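You operate a simulated robot arm through the tools that you are given. There is no shell and no other tool. Be economical: measure what you need, move in short steps, check, and stop when the job is done.

You run a simulated robot arm. Do the job below in one go: nothing can be reset, and whatever is moved stays where it is left.

JOB
Wipe the sludge out of the catch tray and close up the dryer.
Fine: the mains switch stays off; put the rag back, slide the tray in, shut the side door, tighten its centre and bottom star knobs.

Only the result counts: the job must be done as asked and must still hold three seconds after the hand-in. Knocking over, shifting, dropping, spilling or breaking anything else fails it.

ROBOT AND FRAMES
A 7-joint arm with a fingered hand on a trunk, on a base that drives. Base frame: it is fixed to the floor where the robot stands at the start and does not move with it; the origin is under the middle of the robot, x ahead of it, y to its left, z up. Lengths are in mm, angles in degrees, forces in N, time in s.
With the tool pointing down near the work surface it reaches from about 300 to 700 mm from the robot's upright axis, wherever it stands. Its first joint turns from -166.0 to 166.0 degrees. Places, roughly: bottom star knob on the side door [200, -400, 900]; catch tray drawer [600, 100, 900]; centre star knob on the side door [200, -400, 1300]; dryer side door [300, -300, 1400]; red mains switch knob [1100, 400, 1400]. Payload 4 kg.
The tool frame sits at the grasp point between the pads (the TCP): z along the fingers, y along the line on which they close. The tips reach 26 mm beyond it. Largest opening 148 mm; the body of the gripper starts 73 mm behind the TCP. The gripper is a hand of 3 fingers: y runs from the thumb to the fingers, the wrist lies at [0, 0, -239] in the tool frame, and closing takes about 1.5 s.
Orientation is that of the tool frame in the base frame, as a unit quaternion [x, y, z, w]. With the fingers straight down and closing along the base's y, the tool's x points along the base's -x, its y along +y and its z along -z.

CONTROLS
- The arm moves only by the tool servo_tool. Its argument "steps" is a list that holds one entry, the list of rows, each a list of 6 numbers: the shift along the tool's x, y, z in mm, then the turn, a rotation vector about the tool's x, y, z in degrees. In form: [[[tx, ty, tz, rx, ry, rz], ...]]. A call has 1 to 20 rows; each row is the pose to reach, as a shift and turn from the pose commanded when the call began, along the tool's axes at that moment. "hand" is the opening, from 0 (shut) to 1 (fully open), set as the call begins (left out, the last holds). Rows are played at 5 a second. More than 50 mm and 8.6 degrees between two rows, or a gripper value outside its range, and nothing of the call is played. A pose out of reach is approached as far as the arm can. The call stops where the force on the tool passes 40 N (or 10 N more than at its start, if that is more) or the arm is blocked; 0.2 s more then pass. The fingers move at their own pace (about 72 mm/s each) and stop on an object; they squeeze with about 27 N. The grip force told is the motor's: it shows also when the fingers shut on nothing. Time passes only in rows, and 0.2 s behind the last, so rows that repeat a pose let the fingers close. The reply holds the time, the measured pose of the TCP, the force on the tool along the base axes, the opening and the grip force, in the units named above and with some noise, with the torque about the TCP (base axes, N m) and any sound that the robot's microphone picked up.
- Cameras (640 x 400 px; columns grow to the right, rows downward): "scene" is now at [2.2, 101.6, 1556]; the picture's right is [-0.64, -0.77, 0.00], its down [-0.56, 0.47, -0.68] and it looks along [0.53, -0.44, -0.73] (base axes); focal length 282 px, centre (320, 200). "wrist" rides on the gripper at [68, -39, -90] in the tool frame; the picture's right is [0.50, 0.87, 0.00], its down [-0.66, 0.38, -0.65] and it looks along [-0.57, 0.33, 0.76] (tool axes); focal length 222 px, centre (320, 200). There is no depth. A picture from a camera that has moved, and an enlarged one, comes with that camera's place and axes in the base frame and with its lens.
- get_image(camera): a new picture of that camera. No time passes.
- move_column(by): slides the trunk up (or, below 0, down) by that many mm; the arm and the scene camera ride with it, the base frame stays. It gives what a move gives, with no picture.
- base_move(legs): drives the robot by 1 to 6 legs, each [ahead, left, turn to the left] in mm, mm and degrees, along the robot's own axes; the way and the turn of a leg run together, so that a leg with both is an arc; at most 1500 mm and 180 degrees a leg. The arm and the cameras ride along, it lands a little off, and it stops where it bumps. It gives what a move gives.
- move_fingers(finger1, finger2, thumb_bend): sets how far each is bent, from 0 (flat) to 1 (curled in); at 0.3 the hand is open as for a grip, at 0.7 the pads meet at the TCP. One left out holds its place. A second passes; each finger stops where it meets its share of the squeeze, and holds until it gets a number again. A gripper value or a shape takes the hand back. It gives what a move gives, with no picture; readings hold the bend of each and the force on the fingers (four entries, about 0 where the hand has none), thumb and palm.
- hand_shape(shape): the hand has 3 fingers and takes this shape, open, in about a second: jaw (thumb against the fingers, like two jaws); tri (thumb and two fingers); tip (a fingertip pinch); poke (one finger out to press); point (the index stretched); flat (the hand flat); cup (the hand cupped); fist (a fist). The gripper value then closes the fingers along that shape, each until it touches; the sizes above hold for jaw. It gives what a move gives, with no picture.
- head_to(pan, tilt): turns the head with the scene camera to pan (to the left, within 155 degrees either way) and tilt (down, from -29 to 69), counted from straight ahead of the robot. It gives what a move gives.
- close_up(camera, box): a new picture of the part [left, top, right, bottom] of that camera's present view, enlarged. No time passes.
- close_job(): hands the job in; it is judged then, once.

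Work in short steps. Places have to be worked out from the pictures, the camera data and where the tool is seen: move nearer, look again, correct. Check each grasp and each placing, and mend what went wrong. You have 120 turns and 98 pictures in all, those below and enlarged ones among them. Open the gripper and draw the arm clear of the work before you hand the job in, unless the task says otherwise; then end with one line.

The tools are called after "Request:" as a command line: name --argument value ..., lists and objects as JSON in quotes. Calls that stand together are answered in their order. servo_tool: Moves the arm, as the interface text tells. Its arguments: {"type":"object","properties":{"steps":{"type":"array","items":{"type":"array","items":{"type":"array","items":{"type":"number"}}}},"hand":{"type":"number"}},"required":["steps"]} The other tools are called the same way: move_column (by) slides the trunk up or down; hand_shape (shape) gives the hand a shape; move_fingers (finger1, finger2, thumb_bend) moves the fingers one by one; base_move (legs) drives the base; head_to (pan, tilt) turns the head that bears the scene camera; get_image (camera) takes a picture; close_up (camera, box) takes an enlarged picture of a part of a camera's view; close_job () hands the job in.

At the start:

```text
time_s: 0.0
tool_pos: [367.0, -147.6, 998.7]
orientation: [-0.001, 1.0, -0.001, -0.001]
force: [0.2, 0.1, -0.1]
torque: [0.01, -0.03, -0.03]
opening: 147.7
grasp_force: 0.2
shape: jaw
bend: [0.3, 0.3, 0.3]
finger forces: [0.0, 0.1, 0.0, 0.0, 0.0, 0.1]
trunk travel left (down, up): [-525.0, 65.0]
robot x, y, heading: [1.0, 1.2, -0.1]
head pan, tilt: [-39.7, 46.8]
```

scene: 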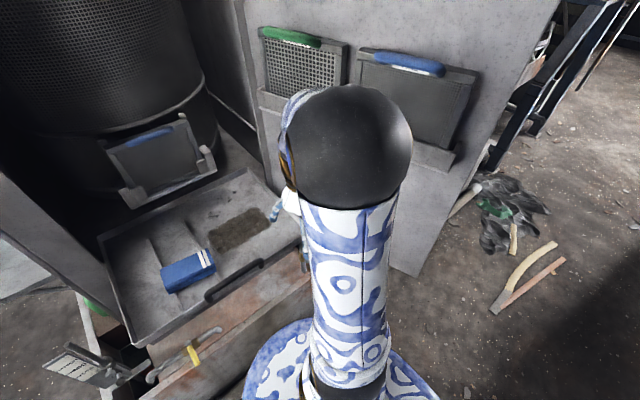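
wrist: 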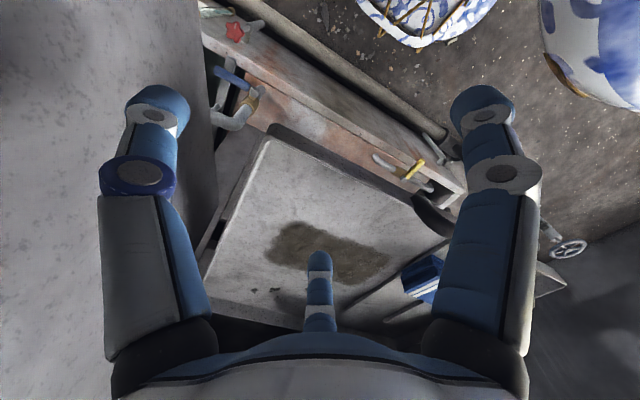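

The tray with a brown sludge patch sits in front of the arm, with a blue item in it. I look around with the head to find the door, knobs, rag and switch.

Request:
head_to --pan 0 --tilt 25

Request:
get_image --camera "scene"

Request:
head_to --pan -60 --tilt 20

Request:
get_image --camera "scene"

Request:
head_to --pan 0 --tilt 60

Request:
get_image --camera "scene"

```text
time_s: 1.1
tool_pos: [366.9, -147.6, 999.7]
orientation: [0.0, 1.0, 0.001, 0.0]
force: [0.0, -0.4, 0.1]
torque: [-0.01, -0.02, -0.05]
opening: 148.0
grasp_force: 0.1
shape: jaw
bend: [0.3, 0.3, 0.3]
finger forces: [0.1, 0.0, 0.1, 0.1, 0.1, 0.1]
trunk travel left (down, up): [-525.0, 65.0]
robot x, y, heading: [-2.6, -2.2, 0.1]
head pan, tilt: [0.0, 25.0]
```

```text
95 pictures are left
camera scene: at [32.9, 152.5, 1589.1], right [0.0, -1.0, 0.0], down [-0.42, 0.0, -0.91], along [0.91, 0.0, -0.42], focal length 282 px, centre (320, 200)
```

scene: 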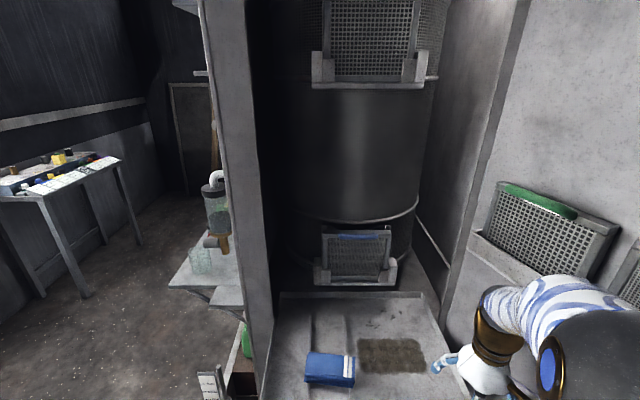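

```text
time_s: 2.4
tool_pos: [366.8, -148.1, 1000.2]
orientation: [0.0, 1.0, -0.001, 0.0]
force: [-0.8, 0.4, 0.0]
torque: [-0.01, 0.01, 0.03]
opening: 148.3
grasp_force: 0.0
shape: jaw
bend: [0.3, 0.3, 0.3]
finger forces: [0.1, 0.0, 0.1, 0.1, 0.0, 0.0]
trunk travel left (down, up): [-525.0, 65.0]
robot x, y, heading: [0.2, 4.3, -0.2]
head pan, tilt: [-60.0, 20.0]
```

```text
94 pictures are left
camera scene: at [-12.7, 72.0, 1597.2], right [-0.87, -0.5, 0.0], down [-0.17, 0.3, -0.94], along [0.47, -0.81, -0.34], focal length 282 px, centre (320, 200)
```

scene: 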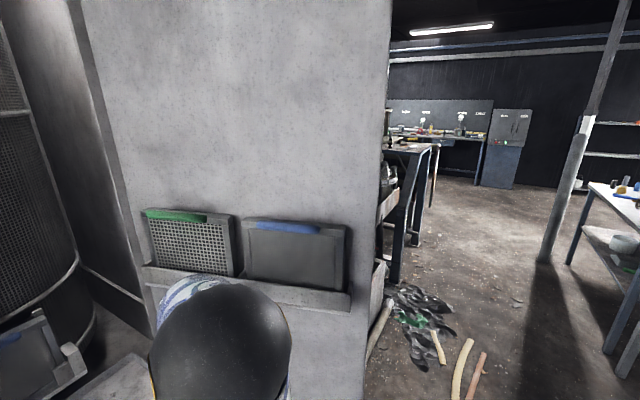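

```text
time_s: 3.7
tool_pos: [367.0, -148.2, 1000.6]
orientation: [0.0, 1.0, -0.001, 0.0]
force: [0.3, -0.3, 0.5]
torque: [-0.02, -0.01, -0.02]
opening: 148.1
grasp_force: 0.0
shape: jaw
bend: [0.3, 0.3, 0.3]
finger forces: [0.1, 0.1, 0.0, 0.0, 0.0, 0.1]
trunk travel left (down, up): [-525.0, 65.0]
robot x, y, heading: [-3.9, -1.2, 0.0]
head pan, tilt: [0.0, 60.0]
```

```text
93 pictures are left
camera scene: at [7.4, 152.5, 1539.1], right [0.0, -1.0, 0.0], down [-0.87, 0.0, -0.5], along [0.5, 0.0, -0.87], focal length 282 px, centre (320, 200)
```

scene: 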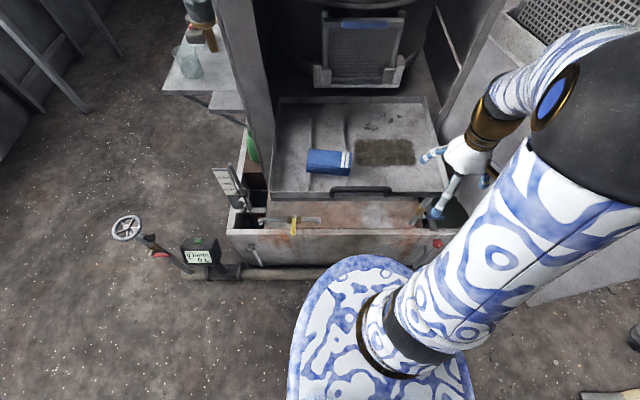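

The open door carries two screens on the right. I enlarge the tray, blue item and the surroundings for detail.

Request:
close_up --camera "scene" --box '[220, 80, 460, 230]'

Request:
close_up --camera "scene" --box '[100, 130, 480, 290]'

Request:
close_up --camera "wrist" --box '[200, 0, 600, 250]'

```text
2.67 times, centred on (340, 155) of scene
camera zoom: at [7.4, 152.5, 1539.1], right [0.0, -1.0, 0.0], down [-0.87, 0.0, -0.5], along [0.5, 0.0, -0.87], focal length 752 px, centre (267, 320)
```

zoom: 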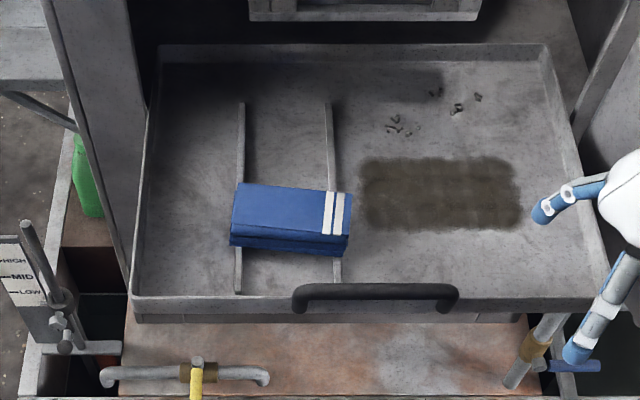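

```text
1.68 times, centred on (290, 210) of scene
camera zoom: at [7.4, 152.5, 1539.1], right [0.0, -1.0, 0.0], down [-0.87, 0.0, -0.5], along [0.5, 0.0, -0.87], focal length 475 px, centre (370, 183)
```

zoom: 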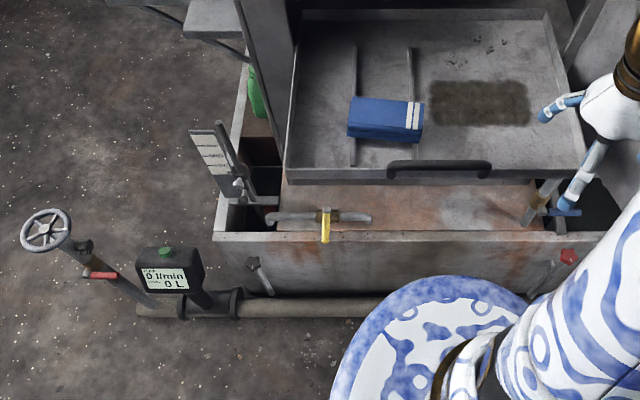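

```text
1.60 times, centred on (400, 125) of wrist
camera zoom: at [298.0, -186.2, 1090.3], right [-0.5, 0.87, 0.0], down [0.66, 0.38, 0.65], along [0.57, 0.33, -0.76], focal length 355 px, centre (192, 320)
```

zoom: 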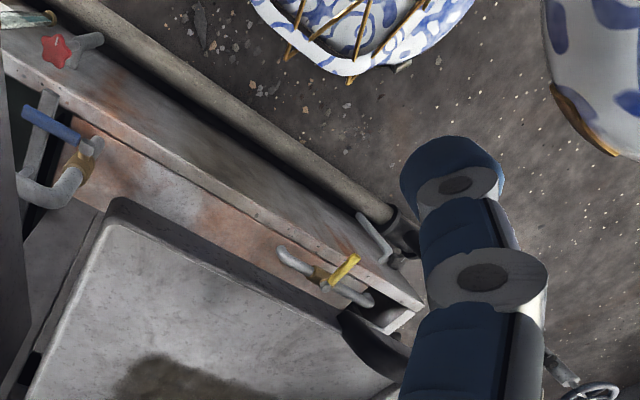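

The blue folded rag lies on two rails in the tray (around [500,128,900]), and sludge is around x 500–600, y −130..50. I bring the hand above the rag, turned 90° so it closes along x.

Request:
servo_tool --steps '[[[-11, 23, -5, 0, 0, 7.5], [-22, 46, -10, 0, 0, 15], [-33, 69, -15, 0, 0, 22.5], [-44, 92, -20, 0, 0, 30], [-55, 115, -25, 0, 0, 37.5], [-66, 138, -30, 0, 0, 45], [-77, 161, -35, 0, 0, 52.5], [-88, 184, -40, 0, 0, 60], [-99, 207, -45, 0, 0, 67.5], [-110, 230, -50, 0, 0, 75], [-121, 253, -55, 0, 0, 82.5], [-132, 276, -60, 0, 0, 90]]]'

Request:
get_image --camera "wrist"

Request:
get_image --camera "scene"

```text
time_s: 6.3
tool_pos: [500.7, 130.1, 1059.3]
orientation: [0.708, 0.706, 0.0, -0.001]
force: [-0.1, -0.2, 0.0]
torque: [-0.02, 0.01, 0.05]
opening: 147.7
grasp_force: 0.0
shape: jaw
bend: [0.3, 0.3, 0.3]
finger forces: [0.1, 0.0, 0.1, 0.0, 0.0, 0.0]
trunk travel left (down, up): [-525.0, 65.0]
robot x, y, heading: [1.8, -0.1, 0.1]
head pan, tilt: [0.0, 60.0]
```

```text
89 pictures are left
camera wrist: at [459.4, 197.1, 1150.0], right [0.87, 0.5, 0.0], down [0.38, -0.66, 0.65], along [0.33, -0.57, -0.76], focal length 222 px, centre (320, 200)
```

wrist: 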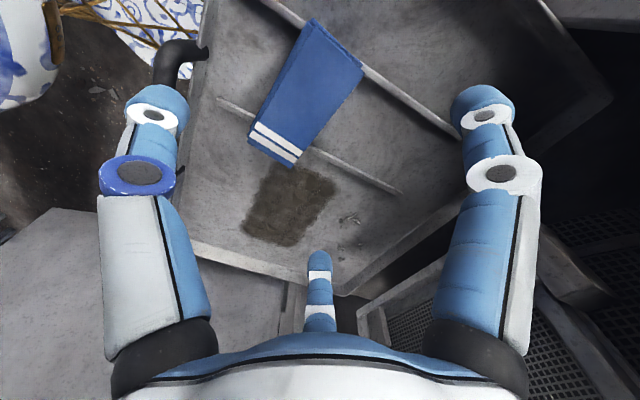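

```text
88 pictures are left
camera scene: at [7.6, 152.9, 1539.0], right [0.0, -1.0, 0.0], down [-0.87, 0.0, -0.5], along [0.5, 0.0, -0.87], focal length 282 px, centre (320, 200)
```

scene: 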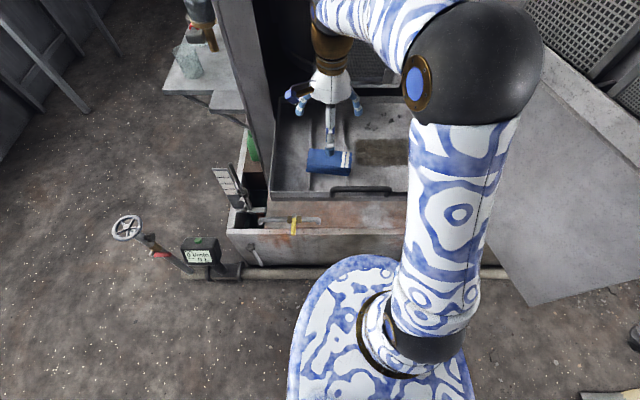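

Triangulation puts the tray floor at z≈885, and the rag top at ≈917 centred near (494,126). I descend partway and look again.

Request:
servo_tool --steps '[[[-2, -3, 30, 0, 0, 0], [-4, -7, 60, 0, 0, 0], [-4, -7, 95, 0, 0, 0]]]'

Request:
get_image --camera "wrist"

Request:
close_up --camera "scene" --box '[240, 80, 432, 200]'

```text
time_s: 7.1
tool_pos: [491.7, 125.4, 963.0]
orientation: [0.707, 0.707, -0.001, -0.001]
force: [0.4, -0.3, 0.2]
torque: [-0.02, -0.01, -0.01]
opening: 148.0
grasp_force: 0.0
shape: jaw
bend: [0.3, 0.3, 0.3]
finger forces: [0.1, 0.0, 0.0, 0.0, 0.1, 0.0]
trunk travel left (down, up): [-525.0, 65.0]
robot x, y, heading: [-0.5, -1.0, -0.1]
head pan, tilt: [0.0, 60.0]
```

```text
87 pictures are left
camera wrist: at [450.9, 193.4, 1054.0], right [0.87, 0.5, 0.0], down [0.38, -0.66, 0.65], along [0.33, -0.57, -0.76], focal length 222 px, centre (320, 200)
```

wrist: 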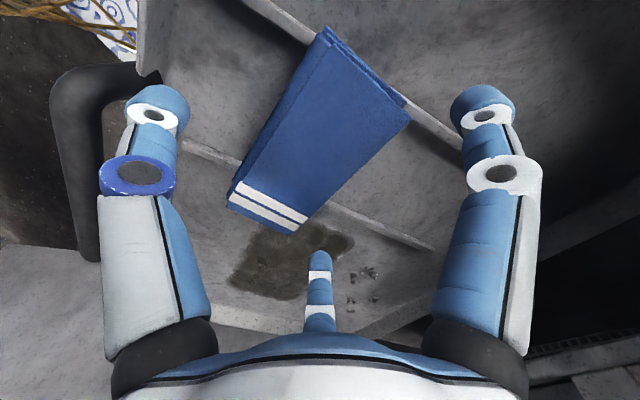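

```text
3.33 times, centred on (336, 140) of scene
camera zoom: at [7.6, 152.7, 1539.1], right [0.0, -1.0, 0.0], down [-0.87, 0.0, -0.5], along [0.5, 0.0, -0.87], focal length 940 px, centre (267, 400)
```

zoom: 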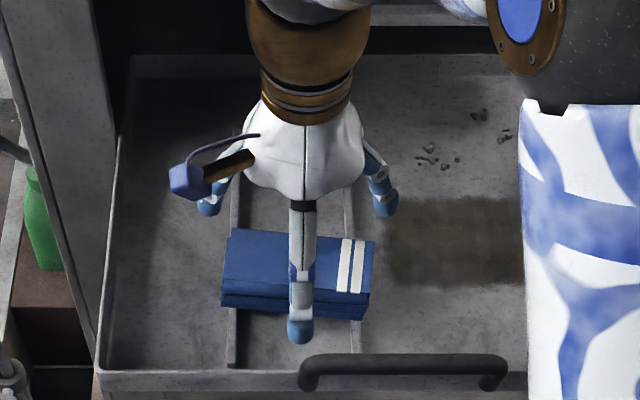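

In jaw shape the two fingers sit about ±68 mm apart along y, wider than the rag. I try the "tip" shape and look how the fingers stand.

Request:
hand_shape --shape "tip"

Request:
close_up --camera "scene" --box '[240, 80, 432, 200]'

Request:
hand_shape --shape "tri"

Request:
close_up --camera "scene" --box '[240, 80, 432, 200]'

```text
time_s: 8.0
tool_pos: [491.8, 125.5, 964.8]
orientation: [0.707, 0.707, 0.0, 0.0]
force: [-0.6, 0.5, -0.1]
torque: [-0.01, 0.01, 0.03]
opening: 148.2
grasp_force: 0.2
shape: tip
bend: [0.3, 0.3, 0.3]
finger forces: [0.0, 0.0, 0.0, 0.0, 0.1, 0.0]
trunk travel left (down, up): [-525.0, 65.0]
robot x, y, heading: [1.9, -1.2, 0.1]
head pan, tilt: [0.0, 60.0]
```

```text
3.33 times, centred on (336, 140) of scene
camera zoom: at [7.5, 152.7, 1539.1], right [0.0, -1.0, 0.0], down [-0.87, 0.0, -0.5], along [0.5, 0.0, -0.87], focal length 940 px, centre (267, 400)
```

zoom: 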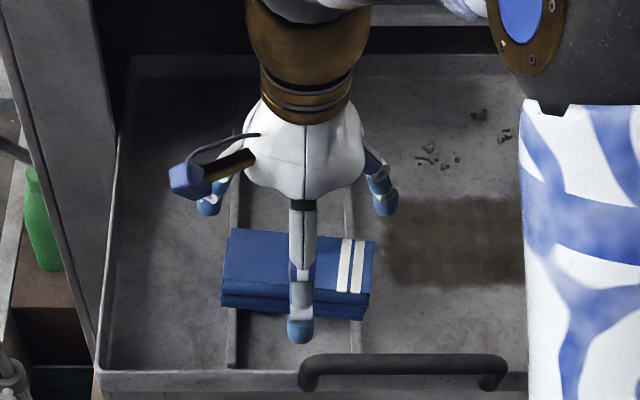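

```text
time_s: 8.9
tool_pos: [491.8, 125.6, 963.8]
orientation: [0.707, 0.707, -0.001, 0.0]
force: [1.0, -0.1, 0.0]
torque: [-0.02, 0.01, 0.01]
opening: 147.7
grasp_force: 0.0
shape: tri
bend: [0.3, 0.3, 0.3]
finger forces: [0.0, 0.0, 0.0, 0.0, 0.0, 0.1]
trunk travel left (down, up): [-525.0, 65.0]
robot x, y, heading: [2.3, 2.4, 0.0]
head pan, tilt: [0.0, 60.0]
```

```text
3.33 times, centred on (336, 140) of scene
camera zoom: at [7.5, 152.7, 1539.1], right [0.0, -1.0, 0.0], down [-0.87, 0.0, -0.5], along [0.5, 0.0, -0.87], focal length 940 px, centre (267, 400)
```

zoom: 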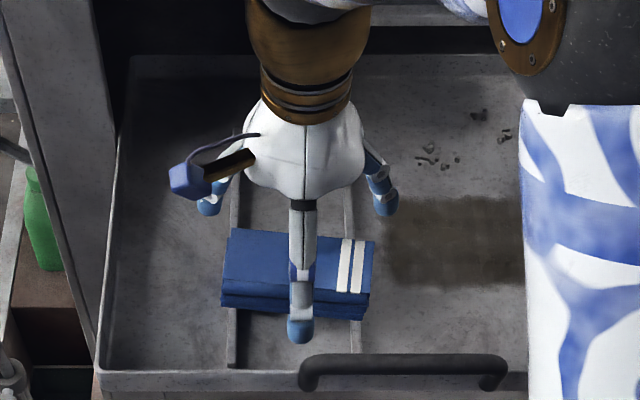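

All open shapes place the digits 120° apart and close radially; so a three-point grip works if the rag centre sits ~12 mm on the thumb side. I shift +14 in x, descend to z≈926, then close.

Request:
servo_tool --steps '[[[0, 14, 0, 0, 0, 0], [0, 14, 20, 0, 0, 0], [0, 14, 38, 0, 0, 0]]]'

Request:
servo_tool --steps '[[[0, 0, 0, 0, 0, 0], [0, 0, 0, 0, 0, 0], [0, 0, 0, 0, 0, 0], [0, 0, 0, 0, 0, 0], [0, 0, 0, 0, 0, 0], [0, 0, 0, 0, 0, 0], [0, 0, 0, 0, 0, 0], [0, 0, 0, 0, 0, 0]]]' --hand 0

Request:
get_image --camera "wrist"

Request:
close_up --camera "scene" --box '[240, 80, 432, 200]'

```text
time_s: 9.7
tool_pos: [507.0, 124.6, 927.1]
orientation: [0.707, 0.707, 0.0, -0.001]
force: [-0.8, 0.6, -0.6]
torque: [-0.01, -0.01, -0.02]
opening: 147.9
grasp_force: 0.0
shape: tri
bend: [0.3, 0.3, 0.3]
finger forces: [0.0, 0.0, 0.0, 0.1, 0.0, 0.1]
trunk travel left (down, up): [-525.0, 65.0]
robot x, y, heading: [1.3, 3.9, -0.1]
head pan, tilt: [0.0, 60.0]
```

```text
time_s: 11.5
tool_pos: [506.6, 124.0, 926.9]
orientation: [0.707, 0.707, 0.001, 0.0]
force: [4.5, 2.5, 4.1]
torque: [0.13, -0.04, -0.03]
opening: 85.6
grasp_force: 26.9
shape: tri
bend: [0.25, 0.26, 0.7]
finger forces: [32.0, 27.9, 0.0, 0.0, 25.3, 0.0]
trunk travel left (down, up): [-525.0, 65.0]
robot x, y, heading: [2.7, 2.7, 0.0]
head pan, tilt: [0.0, 60.0]
```

```text
83 pictures are left
camera wrist: at [465.8, 192.8, 1017.1], right [0.87, 0.5, 0.0], down [0.38, -0.66, 0.65], along [0.33, -0.57, -0.76], focal length 222 px, centre (320, 200)
```

wrist: 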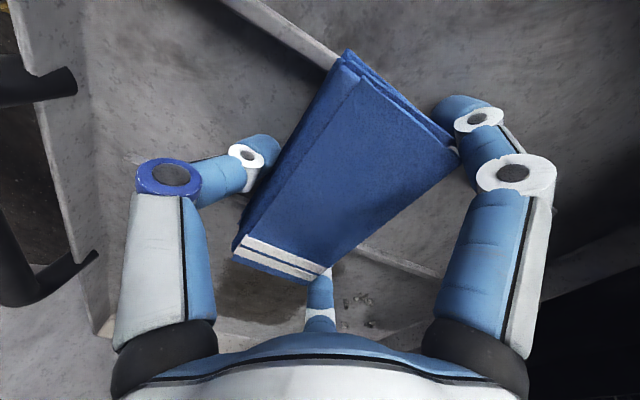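

```text
3.33 times, centred on (336, 140) of scene
camera zoom: at [7.8, 152.9, 1539.1], right [0.0, -1.0, 0.0], down [-0.87, 0.0, -0.5], along [0.5, 0.0, -0.87], focal length 940 px, centre (267, 400)
```

zoom: 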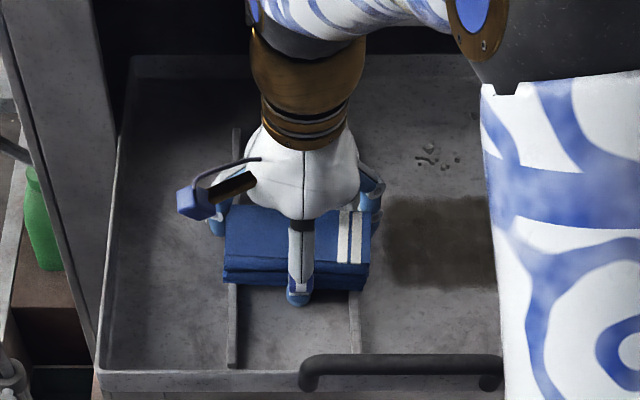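

The rag is gripped on three points (~27 N), pushed ~22 mm toward +x. I lift 60 mm and check.

Request:
servo_tool --steps '[[[0, 0, 20, 0, 0, 0], [0, 0, -10, 0, 0, 0], [0, 0, -35, 0, 0, 0], [0, 0, -60, 0, 0, 0]]]'

Request:
get_image --camera "wrist"

Request:
close_up --camera "scene" --box '[240, 80, 432, 200]'

```text
time_s: 11.8
tool_pos: [507.8, 124.6, 926.5]
orientation: [0.706, 0.708, 0.004, 0.003]
force: [-3.1, -2.1, 23.6]
torque: [-0.05, 0.94, 0.07]
opening: 86.4
grasp_force: 26.3
shape: tri
bend: [0.25, 0.26, 0.7]
finger forces: [30.6, 28.0, 0.1, 0.0, 46.4, 0.0]
trunk travel left (down, up): [-525.0, 65.0]
robot x, y, heading: [-1.8, -1.5, 0.1]
head pan, tilt: [0.0, 60.0]
stopped in row 1: the force on the tool passed its limit at 57 N (the readings are from after the stop); the commanded pose is now the measured one
```

```text
81 pictures are left
camera wrist: at [466.0, 192.6, 1016.6], right [0.87, 0.5, 0.01], down [0.37, -0.66, 0.66], along [0.33, -0.56, -0.75], focal length 222 px, centre (320, 200)
```

wrist: 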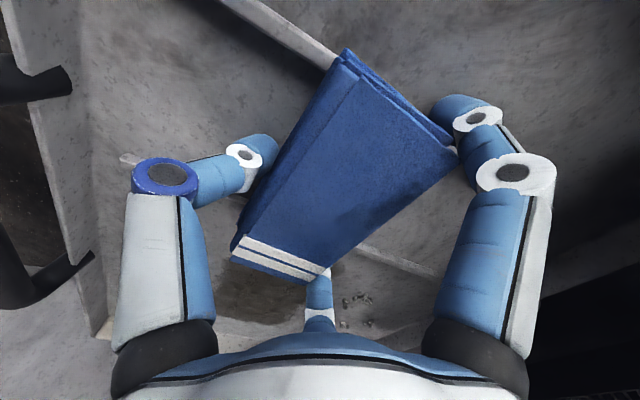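

```text
3.33 times, centred on (336, 140) of scene
camera zoom: at [5.6, 151.9, 1539.6], right [0.0, -1.0, 0.0], down [-0.87, 0.0, -0.5], along [0.5, 0.0, -0.87], focal length 940 px, centre (267, 400)
```

zoom: 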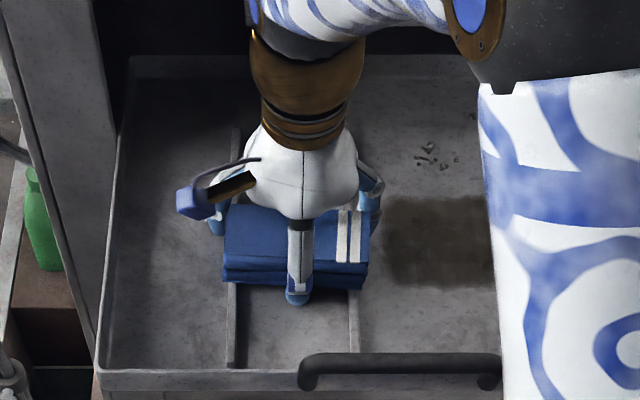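

My first row was mistakenly downward; the stop left everything in place. Now lift straight up.

Request:
servo_tool --steps '[[[0, 0, -20, 0, 0, 0], [0, 0, -40, 0, 0, 0], [0, 0, -60, 0, 0, 0]]]'

Request:
get_image --camera "wrist"

Request:
close_up --camera "scene" --box '[240, 80, 432, 200]'

```text
time_s: 12.6
tool_pos: [508.1, 124.9, 983.3]
orientation: [0.707, 0.707, 0.003, 0.001]
force: [-0.1, -0.4, 0.1]
torque: [0.06, -0.01, 0.01]
opening: 49.2
grasp_force: 26.9
shape: tri
bend: [0.4, 0.81, 0.74]
finger forces: [17.8, 5.8, 0.0, 0.0, 21.6, 0.0]
trunk travel left (down, up): [-525.0, 65.0]
robot x, y, heading: [2.2, -0.5, 0.0]
head pan, tilt: [0.0, 60.0]
```

```text
79 pictures are left
camera wrist: at [466.3, 192.7, 1074.3], right [0.87, 0.5, 0.01], down [0.38, -0.66, 0.66], along [0.33, -0.57, -0.76], focal length 222 px, centre (320, 200)
```

wrist: 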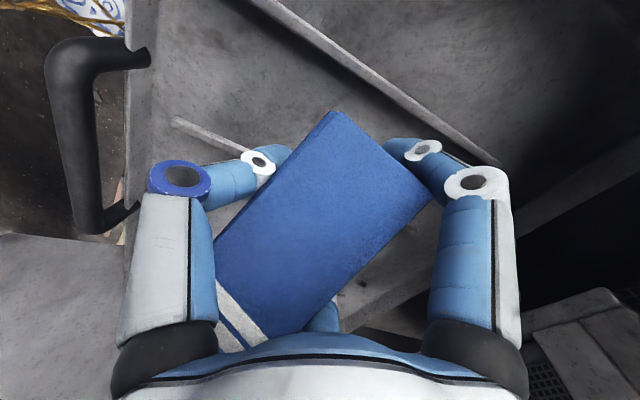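

```text
3.33 times, centred on (336, 140) of scene
camera zoom: at [7.5, 152.8, 1539.0], right [0.0, -1.0, 0.0], down [-0.87, 0.0, -0.5], along [0.5, 0.0, -0.87], focal length 940 px, centre (267, 400)
```

zoom: 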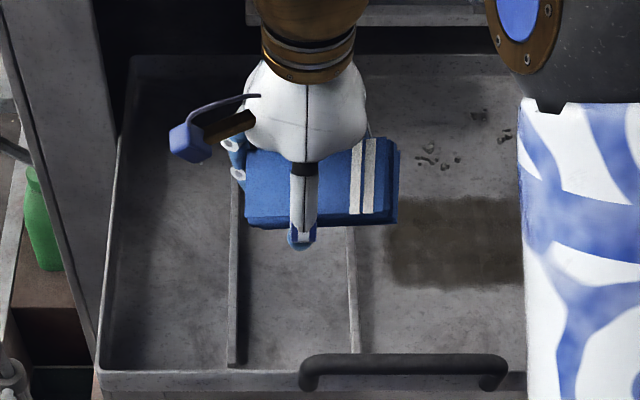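

Finger 2 slipped off the rag's end and the rag tilted, so this grip is poor. I set it back down (rag centre near x 515, y 126), and will regrip with the fingers pre-positioned individually.

Request:
servo_tool --steps '[[[14, -25, 0, 0, 0, 0], [14, -25, 15, 0, 0, 0], [14, -25, 30, 0, 0, 0], [14, -25, 42, 0, 0, 0]]]'

Request:
close_up --camera "scene" --box '[240, 80, 432, 200]'

```text
time_s: 13.6
tool_pos: [483.3, 138.9, 941.6]
orientation: [0.707, 0.707, 0.003, 0.002]
force: [-0.1, 0.2, -0.8]
torque: [-0.01, -0.02, 0.01]
opening: 49.3
grasp_force: 26.7
shape: tri
bend: [0.4, 0.81, 0.74]
finger forces: [17.3, 6.0, 0.1, 0.0, 21.4, 0.1]
trunk travel left (down, up): [-525.0, 65.0]
robot x, y, heading: [-0.8, 0.9, 0.2]
head pan, tilt: [0.0, 60.0]
```

```text
3.33 times, centred on (336, 140) of scene
camera zoom: at [7.6, 152.8, 1539.1], right [0.0, -1.0, 0.0], down [-0.87, 0.0, -0.5], along [0.5, 0.0, -0.87], focal length 940 px, centre (267, 400)
```

zoom: 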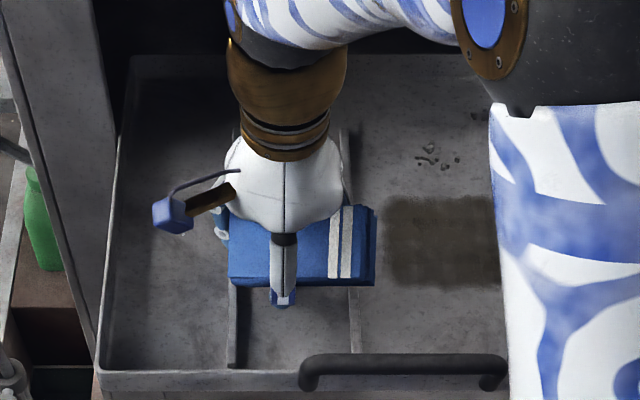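

No contact yet; lower slowly until it touches.

Request:
servo_tool --steps '[[[0, 0, 4, 0, 0, 0], [0, 0, 8, 0, 0, 0], [0, 0, 12, 0, 0, 0], [0, 0, 16, 0, 0, 0]]]'

Request:
close_up --camera "scene" --box '[240, 80, 432, 200]'

```text
time_s: 14.6
tool_pos: [483.5, 137.5, 926.2]
orientation: [0.707, 0.707, 0.005, 0.003]
force: [0.4, -1.1, 17.2]
torque: [0.56, -0.34, -0.06]
opening: 44.1
grasp_force: 27.1
shape: tri
bend: [0.76, 0.81, 0.75]
finger forces: [30.4, 7.8, 0.0, 0.0, 11.2, 0.0]
trunk travel left (down, up): [-525.0, 65.0]
robot x, y, heading: [-3.7, -1.5, 0.1]
head pan, tilt: [0.0, 60.0]
```

```text
3.33 times, centred on (336, 140) of scene
camera zoom: at [6.4, 152.1, 1539.5], right [0.0, -1.0, 0.0], down [-0.87, 0.0, -0.5], along [0.5, 0.0, -0.87], focal length 940 px, centre (267, 400)
```

zoom: 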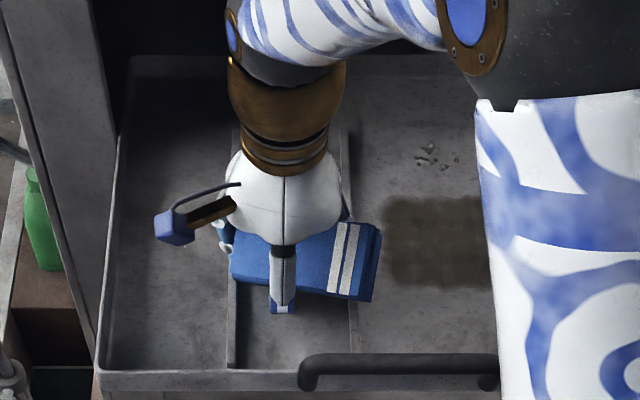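

The rag touched and yawed; I open the hand and lift off a little to view it.

Request:
servo_tool --steps '[[[0, 0, 0, 0, 0, 0], [0, 0, 0, 0, 0, 0], [0, 0, 0, 0, 0, 0], [0, 0, 0, 0, 0, 0], [0, 0, 0, 0, 0, 0], [0, 0, 0, 0, 0, 0], [0, 0, -20, 0, 0, 0], [0, 0, -40, 0, 0, 0], [0, 0, -80, 0, 0, 0], [0, 0, -120, 0, 0, 0]]]' --hand 1

Request:
get_image --camera "wrist"

Request:
close_up --camera "scene" --box '[240, 80, 432, 200]'

```text
time_s: 15.0
tool_pos: [486.6, 138.7, 931.7]
orientation: [0.708, 0.707, 0.009, 0.006]
force: [-4.5, -5.2, 27.9]
torque: [0.49, -0.64, -0.03]
opening: 116.2
grasp_force: 0.0
shape: tri
bend: [0.48, 0.41, 0.3]
finger forces: [42.6, 16.4, 0.0, 0.1, 0.1, 0.0]
trunk travel left (down, up): [-525.0, 65.0]
robot x, y, heading: [0.6, -6.5, 0.3]
head pan, tilt: [0.0, 60.0]
stopped in row 2: the force on the tool passed its limit at 50 N (the readings are from after the stop); the commanded pose is now the measured one
```

```text
75 pictures are left
camera wrist: at [442.7, 205.4, 1021.0], right [0.87, 0.5, 0.02], down [0.36, -0.66, 0.66], along [0.34, -0.56, -0.75], focal length 222 px, centre (320, 200)
```

wrist: 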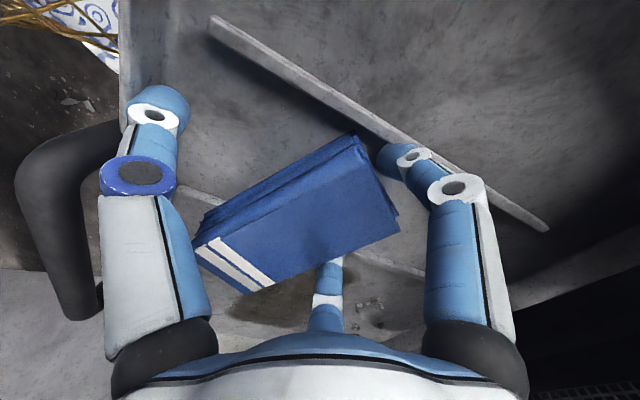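

```text
3.33 times, centred on (336, 140) of scene
camera zoom: at [4.8, 151.4, 1539.4], right [0.0, -1.0, 0.0], down [-0.86, 0.0, -0.5], along [0.5, 0.0, -0.86], focal length 940 px, centre (267, 400)
```

zoom: 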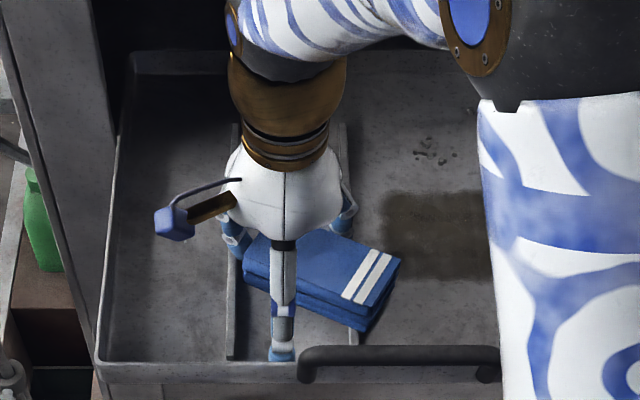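

The fingers still bear on the rag/rails; I rise slowly while they finish opening.

Request:
servo_tool --steps '[[[0, 0, -5, 0, 0, 0], [0, 0, -10, 0, 0, 0], [0, 0, -15, 0, 0, 0], [0, 0, -20, 0, 0, 0], [0, 0, -40, 0, 0, 0], [0, 0, -70, 0, 0, 0], [0, 0, -100, 0, 0, 0]]]' --hand 1

Request:
get_image --camera "wrist"

Request:
close_up --camera "scene" --box '[240, 80, 432, 200]'

```text
time_s: 16.6
tool_pos: [484.8, 137.8, 1027.5]
orientation: [0.707, 0.707, 0.005, 0.004]
force: [0.4, -0.3, -0.1]
torque: [0.04, -0.02, 0.03]
opening: 147.9
grasp_force: 0.1
shape: tri
bend: [0.3, 0.3, 0.3]
finger forces: [0.0, 0.0, 0.0, 0.0, 0.0, 0.0]
trunk travel left (down, up): [-525.0, 65.0]
robot x, y, heading: [-3.9, -2.2, 0.0]
head pan, tilt: [0.0, 60.0]
```

```text
73 pictures are left
camera wrist: at [442.9, 206.2, 1118.1], right [0.87, 0.5, 0.01], down [0.37, -0.66, 0.66], along [0.34, -0.56, -0.75], focal length 222 px, centre (320, 200)
```

wrist: 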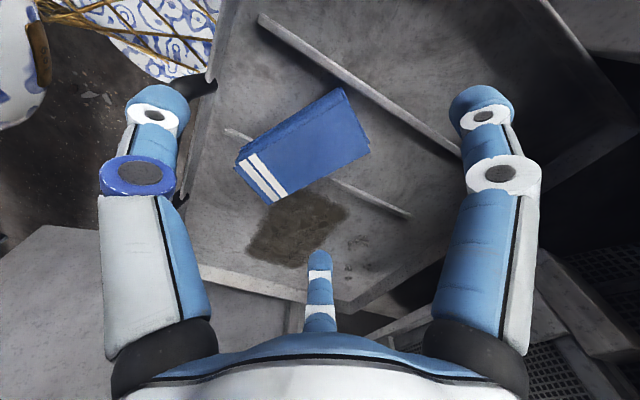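

```text
3.33 times, centred on (336, 140) of scene
camera zoom: at [7.5, 152.7, 1539.1], right [0.0, -1.0, 0.0], down [-0.87, 0.0, -0.5], along [0.5, 0.0, -0.87], focal length 940 px, centre (267, 400)
```

zoom: 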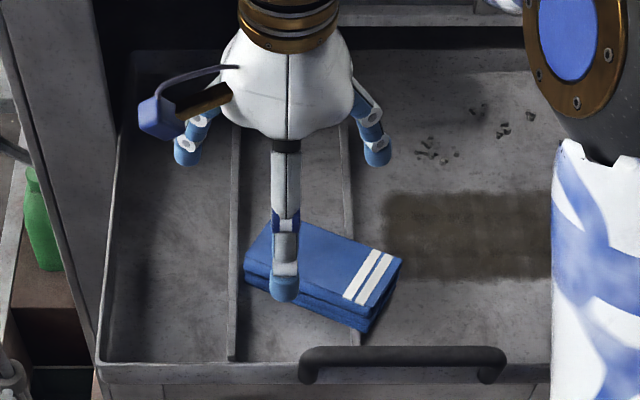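

The rag now lies yawed ~20°, centre ≈(495,108). Fingers push the long face at too oblique an angle; a better grip is two fingers on the long sides and the thumb on the striped end, so I rotate the hand −70° about its axis above it.

Request:
servo_tool --steps '[[[-3, 1, 0, 0, 0, -7.8], [-6, 2, 0, 0, 0, -15.6], [-9, 4, 0, 0, 0, -23.4], [-12, 5, 0, 0, 0, -31.2], [-15, 6, 0, 0, 0, -39], [-18, 7, 0, 0, 0, -46.8], [-21, 9, 0, 0, 0, -54.6], [-24, 10, 0, 0, 0, -62.4], [-27, 11, 0, 0, 0, -70], [-27, 11, 40, 0, 0, -70]]]'

Request:
get_image --camera "wrist"

Request:
close_up --camera "scene" --box '[240, 80, 432, 200]'

```text
time_s: 18.8
tool_pos: [496.5, 112.7, 988.6]
orientation: [0.172, 0.985, 0.002, 0.007]
force: [-0.1, -0.4, 0.0]
torque: [0.01, 0.01, -0.02]
opening: 148.0
grasp_force: 0.0
shape: tri
bend: [0.3, 0.3, 0.3]
finger forces: [0.0, 0.1, 0.0, 0.0, 0.0, 0.1]
trunk travel left (down, up): [-525.0, 65.0]
robot x, y, heading: [1.2, 1.4, -0.1]
head pan, tilt: [0.0, 60.0]
```

```text
71 pictures are left
camera wrist: at [416.7, 99.0, 1077.2], right [-0.18, 0.98, 0.0], down [0.74, 0.13, 0.66], along [0.65, 0.12, -0.75], focal length 222 px, centre (320, 200)
```

wrist: 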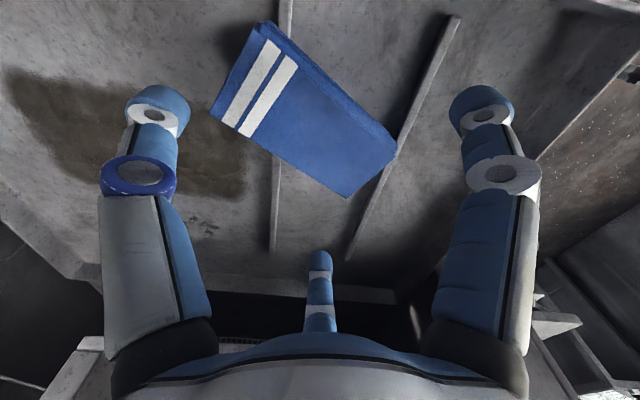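

```text
3.33 times, centred on (336, 140) of scene
camera zoom: at [8.0, 152.7, 1539.1], right [0.0, -1.0, 0.0], down [-0.87, 0.0, -0.5], along [0.5, 0.0, -0.87], focal length 940 px, centre (267, 400)
```

zoom: 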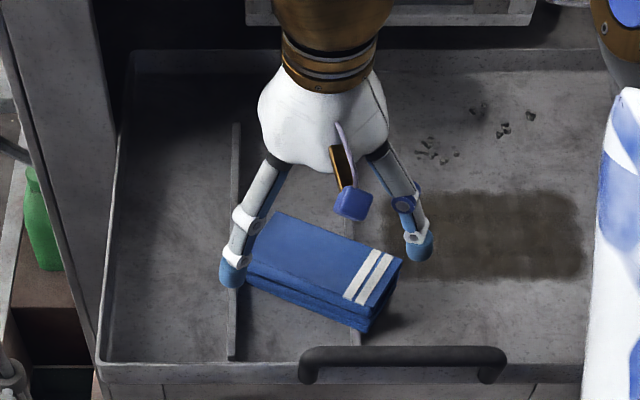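

Combining both views, rag centre ≈(491,108), yaw ≈26°. Align +6°, shift slightly to give the thumb clearance and descend to z≈923.

Request:
servo_tool --steps '[[[3, -9, 0, 0, 0, 6], [3, -9, 25, 0, 0, 6], [3, -9, 45, 0, 0, 6], [3, -9, 56, 0, 0, 6], [3, -9, 65, 0, 0, 6]]]'

Request:
get_image --camera "wrist"

Request:
close_up --camera "scene" --box '[240, 80, 432, 200]'

```text
time_s: 20.2
tool_pos: [493.3, 100.4, 926.0]
orientation: [0.228, 0.974, 0.004, 0.011]
force: [1.2, -7.2, 25.1]
torque: [1.71, 1.38, 0.33]
opening: 148.2
grasp_force: 0.0
shape: tri
bend: [0.2, 0.3, 0.3]
finger forces: [24.6, 0.0, 0.0, 0.0, 0.3, 0.0]
trunk travel left (down, up): [-525.0, 65.0]
robot x, y, heading: [-1.4, 0.3, -0.2]
head pan, tilt: [0.0, 60.0]
stopped in row 5: the force on the tool passed its limit at 43 N (the readings are from after the stop); the commanded pose is now the measured one
```

```text
69 pictures are left
camera wrist: at [411.2, 95.8, 1015.2], right [-0.06, 1.0, 0.0], down [0.74, 0.05, 0.67], along [0.67, 0.04, -0.74], focal length 222 px, centre (320, 200)
```

wrist: 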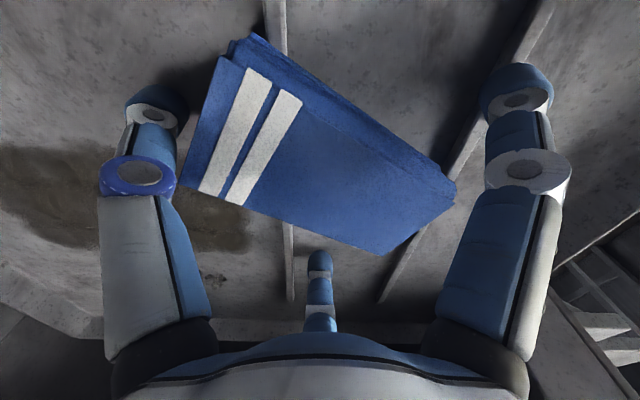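

```text
3.33 times, centred on (336, 140) of scene
camera zoom: at [6.5, 150.6, 1539.4], right [0.0, -1.0, 0.0], down [-0.87, 0.0, -0.5], along [0.5, 0.0, -0.87], focal length 940 px, centre (267, 400)
```

zoom: 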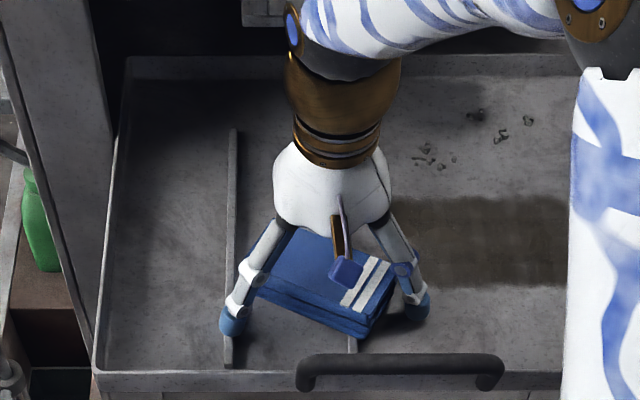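

Finger 1 landed on the left rail. I raise 15 mm, pre-bend both fingers to 0.4 so they clear the rail, then descend again.

Request:
servo_tool --steps '[[[0, 0, -10, 0, 0, 0], [0, 0, -20, 0, 0, 0]]]'

Request:
move_fingers --finger1 0.4 --finger2 0.4 --thumb_bend 0.3

Request:
get_image --camera "wrist"

Request:
close_up --camera "scene" --box '[240, 80, 432, 200]'

```text
time_s: 20.8
tool_pos: [492.2, 103.2, 944.1]
orientation: [0.227, 0.974, 0.003, 0.008]
force: [-0.5, -0.1, 0.6]
torque: [0.04, 0.0, 0.0]
opening: 148.0
grasp_force: 0.1
shape: tri
bend: [0.3, 0.3, 0.3]
finger forces: [0.0, 0.0, 0.0, 0.1, 0.0, 0.0]
trunk travel left (down, up): [-525.0, 65.0]
robot x, y, heading: [2.3, -0.3, -0.2]
head pan, tilt: [0.0, 60.0]
```

```text
time_s: 21.8
tool_pos: [492.0, 103.1, 943.9]
orientation: [0.226, 0.974, 0.003, 0.008]
force: [0.8, 0.1, -0.1]
torque: [0.0, 0.0, -0.01]
opening: 112.0
grasp_force: 0.1
shape: fingers
bend: [0.4, 0.4, 0.3]
finger forces: [0.0, 0.0, 0.0, 0.0, 0.0, 0.0]
trunk travel left (down, up): [-525.0, 65.0]
robot x, y, heading: [-0.9, 0.4, -0.1]
head pan, tilt: [0.0, 60.0]
```

```text
67 pictures are left
camera wrist: at [411.2, 97.9, 1033.2], right [-0.07, 1.0, 0.0], down [0.74, 0.05, 0.67], along [0.67, 0.04, -0.75], focal length 222 px, centre (320, 200)
```

wrist: 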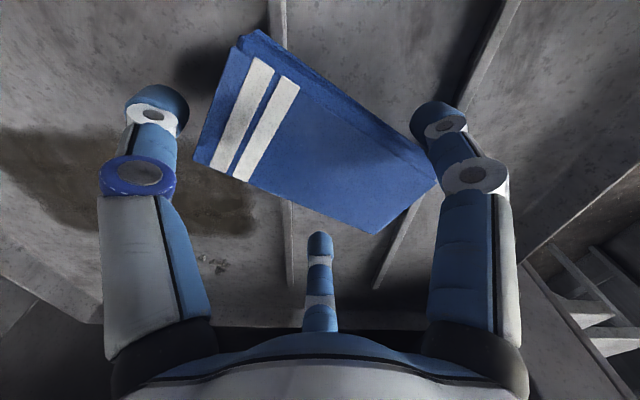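

```text
3.33 times, centred on (336, 140) of scene
camera zoom: at [8.0, 152.3, 1539.1], right [0.0, -1.0, 0.0], down [-0.87, 0.0, -0.5], along [0.5, 0.0, -0.87], focal length 940 px, centre (267, 400)
```

zoom: 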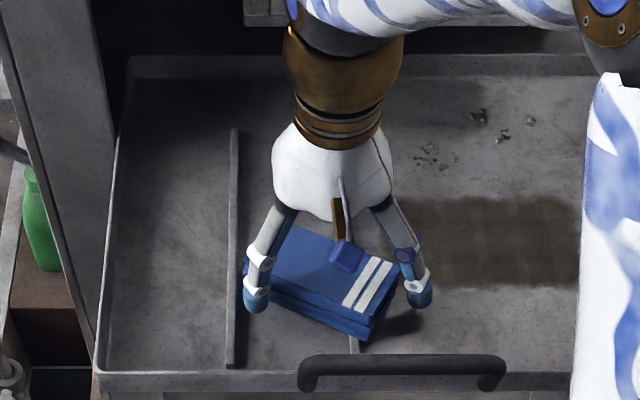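

Rays show all three fingertips are 20+ mm outside the rag's faces. Descend 22 mm.

Request:
servo_tool --steps '[[[0, 0, 10, 0, 0, 0], [0, 0, 17, 0, 0, 0], [0, 0, 22, 0, 0, 0]]]'

Request:
move_fingers --finger1 0.6 --finger2 0.6

Request:
get_image --camera "wrist"

Request:
close_up --camera "scene" --box '[240, 80, 432, 200]'

```text
time_s: 22.5
tool_pos: [495.7, 101.6, 929.4]
orientation: [0.229, 0.973, 0.006, 0.015]
force: [1.3, -4.5, 25.6]
torque: [1.34, 1.02, 0.12]
opening: 113.3
grasp_force: 13.1
shape: fingers
bend: [0.37, 0.4, 0.3]
finger forces: [25.3, 0.0, 0.1, 0.1, 0.1, 0.0]
trunk travel left (down, up): [-525.0, 65.0]
robot x, y, heading: [3.3, -1.5, -0.2]
head pan, tilt: [0.0, 60.0]
stopped in row 3: the force on the tool passed its limit at 47 N (the readings are from after the stop); the commanded pose is now the measured one
```

```text
time_s: 23.1
tool_pos: [496.8, 103.3, 931.8]
orientation: [0.227, 0.974, 0.009, 0.017]
force: [-0.9, 0.7, 27.4]
torque: [1.42, 0.98, 0.09]
opening: 109.4
grasp_force: 13.6
shape: fingers
bend: [0.4, 0.56, 0.3]
finger forces: [25.1, 2.0, 0.1, 0.0, 0.0, 0.0]
trunk travel left (down, up): [-525.0, 65.0]
robot x, y, heading: [-4.8, -1.5, 0.2]
head pan, tilt: [0.0, 60.0]
stopped: the force on the tool passed its limit at 41 N (the readings are from after the stop); the commanded pose is now the measured one
```

```text
65 pictures are left
camera wrist: at [413.9, 98.3, 1019.5], right [-0.06, 1.0, 0.0], down [0.73, 0.04, 0.68], along [0.68, 0.05, -0.73], focal length 222 px, centre (320, 200)
```

wrist: 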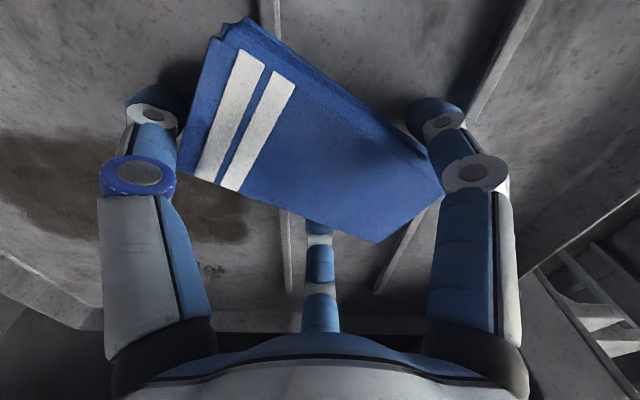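

```text
3.33 times, centred on (336, 140) of scene
camera zoom: at [6.0, 151.7, 1539.0], right [0.0, -1.0, 0.0], down [-0.87, 0.0, -0.5], along [0.5, 0.0, -0.87], focal length 940 px, centre (267, 400)
```

zoom: 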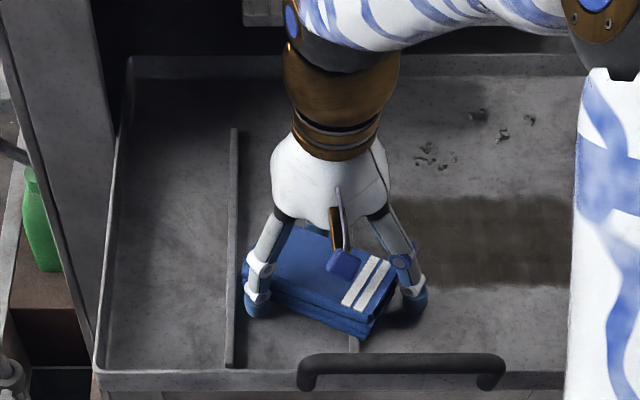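

The fingertip is actually touching the tray floor: floor ≈ z 901, rag top ≈930. I raise to about z 938, undo the slight tilt, shift 6 mm, and reset the fingers.

Request:
servo_tool --steps '[[[0, 0, -6, 0.5, 0.6, 0], [3, 0, -12, 1.4, 1.6, 0], [6, 0, -12, 1.4, 1.6, 2]]]'

Request:
move_fingers --finger1 0.42 --finger2 0.42

Request:
servo_tool --steps '[[[0, 0, 2, 0, 0, 0], [0, 0, 5, 0, 0, 0]]]'

Request:
move_fingers --finger1 0.62 --finger2 0.62

Request:
get_image --camera "wrist"

```text
time_s: 23.9
tool_pos: [491.4, 105.7, 941.1]
orientation: [0.245, 0.969, -0.004, -0.003]
force: [0.1, -0.1, -0.8]
torque: [0.0, 0.0, 0.0]
opening: 100.3
grasp_force: 0.6
shape: fingers
bend: [0.47, 0.56, 0.3]
finger forces: [0.9, 0.9, 0.0, 0.1, 0.0, 0.1]
trunk travel left (down, up): [-525.0, 65.0]
robot x, y, heading: [1.8, -2.3, -0.1]
head pan, tilt: [0.0, 60.0]
```

```text
time_s: 24.9
tool_pos: [490.1, 105.6, 942.2]
orientation: [0.245, 0.97, -0.003, -0.003]
force: [-0.3, -0.5, -0.8]
torque: [0.01, 0.0, 0.05]
opening: 108.1
grasp_force: 0.0
shape: fingers
bend: [0.42, 0.42, 0.3]
finger forces: [0.0, 0.1, 0.0, 0.0, 0.0, 0.0]
trunk travel left (down, up): [-525.0, 65.0]
robot x, y, heading: [-2.8, 3.0, -0.0]
head pan, tilt: [0.0, 60.0]
```

```text
time_s: 25.5
tool_pos: [492.0, 105.7, 935.9]
orientation: [0.244, 0.97, -0.002, -0.002]
force: [0.4, 0.6, -0.5]
torque: [0.03, -0.02, -0.01]
opening: 108.2
grasp_force: 0.1
shape: fingers
bend: [0.42, 0.42, 0.3]
finger forces: [0.0, 0.0, 0.0, 0.0, 0.0, 0.0]
trunk travel left (down, up): [-525.0, 65.0]
robot x, y, heading: [-2.5, 2.0, -0.5]
head pan, tilt: [0.0, 60.0]
```

```text
time_s: 26.5
tool_pos: [490.4, 105.8, 935.8]
orientation: [0.244, 0.97, -0.002, -0.001]
force: [-0.7, 0.3, 0.7]
torque: [0.06, -0.05, 0.0]
opening: 93.6
grasp_force: 8.4
shape: fingers
bend: [0.53, 0.54, 0.28]
finger forces: [7.6, 6.7, 0.1, 0.1, 3.4, 0.0]
trunk travel left (down, up): [-525.0, 65.0]
robot x, y, heading: [-1.3, -1.1, 0.2]
head pan, tilt: [0.0, 60.0]
```

```text
63 pictures are left
camera wrist: at [411.6, 104.3, 1027.2], right [-0.03, 1.0, 0.0], down [0.76, 0.02, 0.65], along [0.65, 0.02, -0.76], focal length 222 px, centre (320, 200)
```

wrist: 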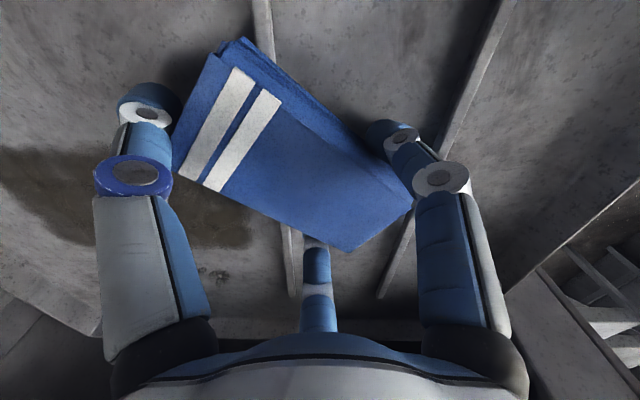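

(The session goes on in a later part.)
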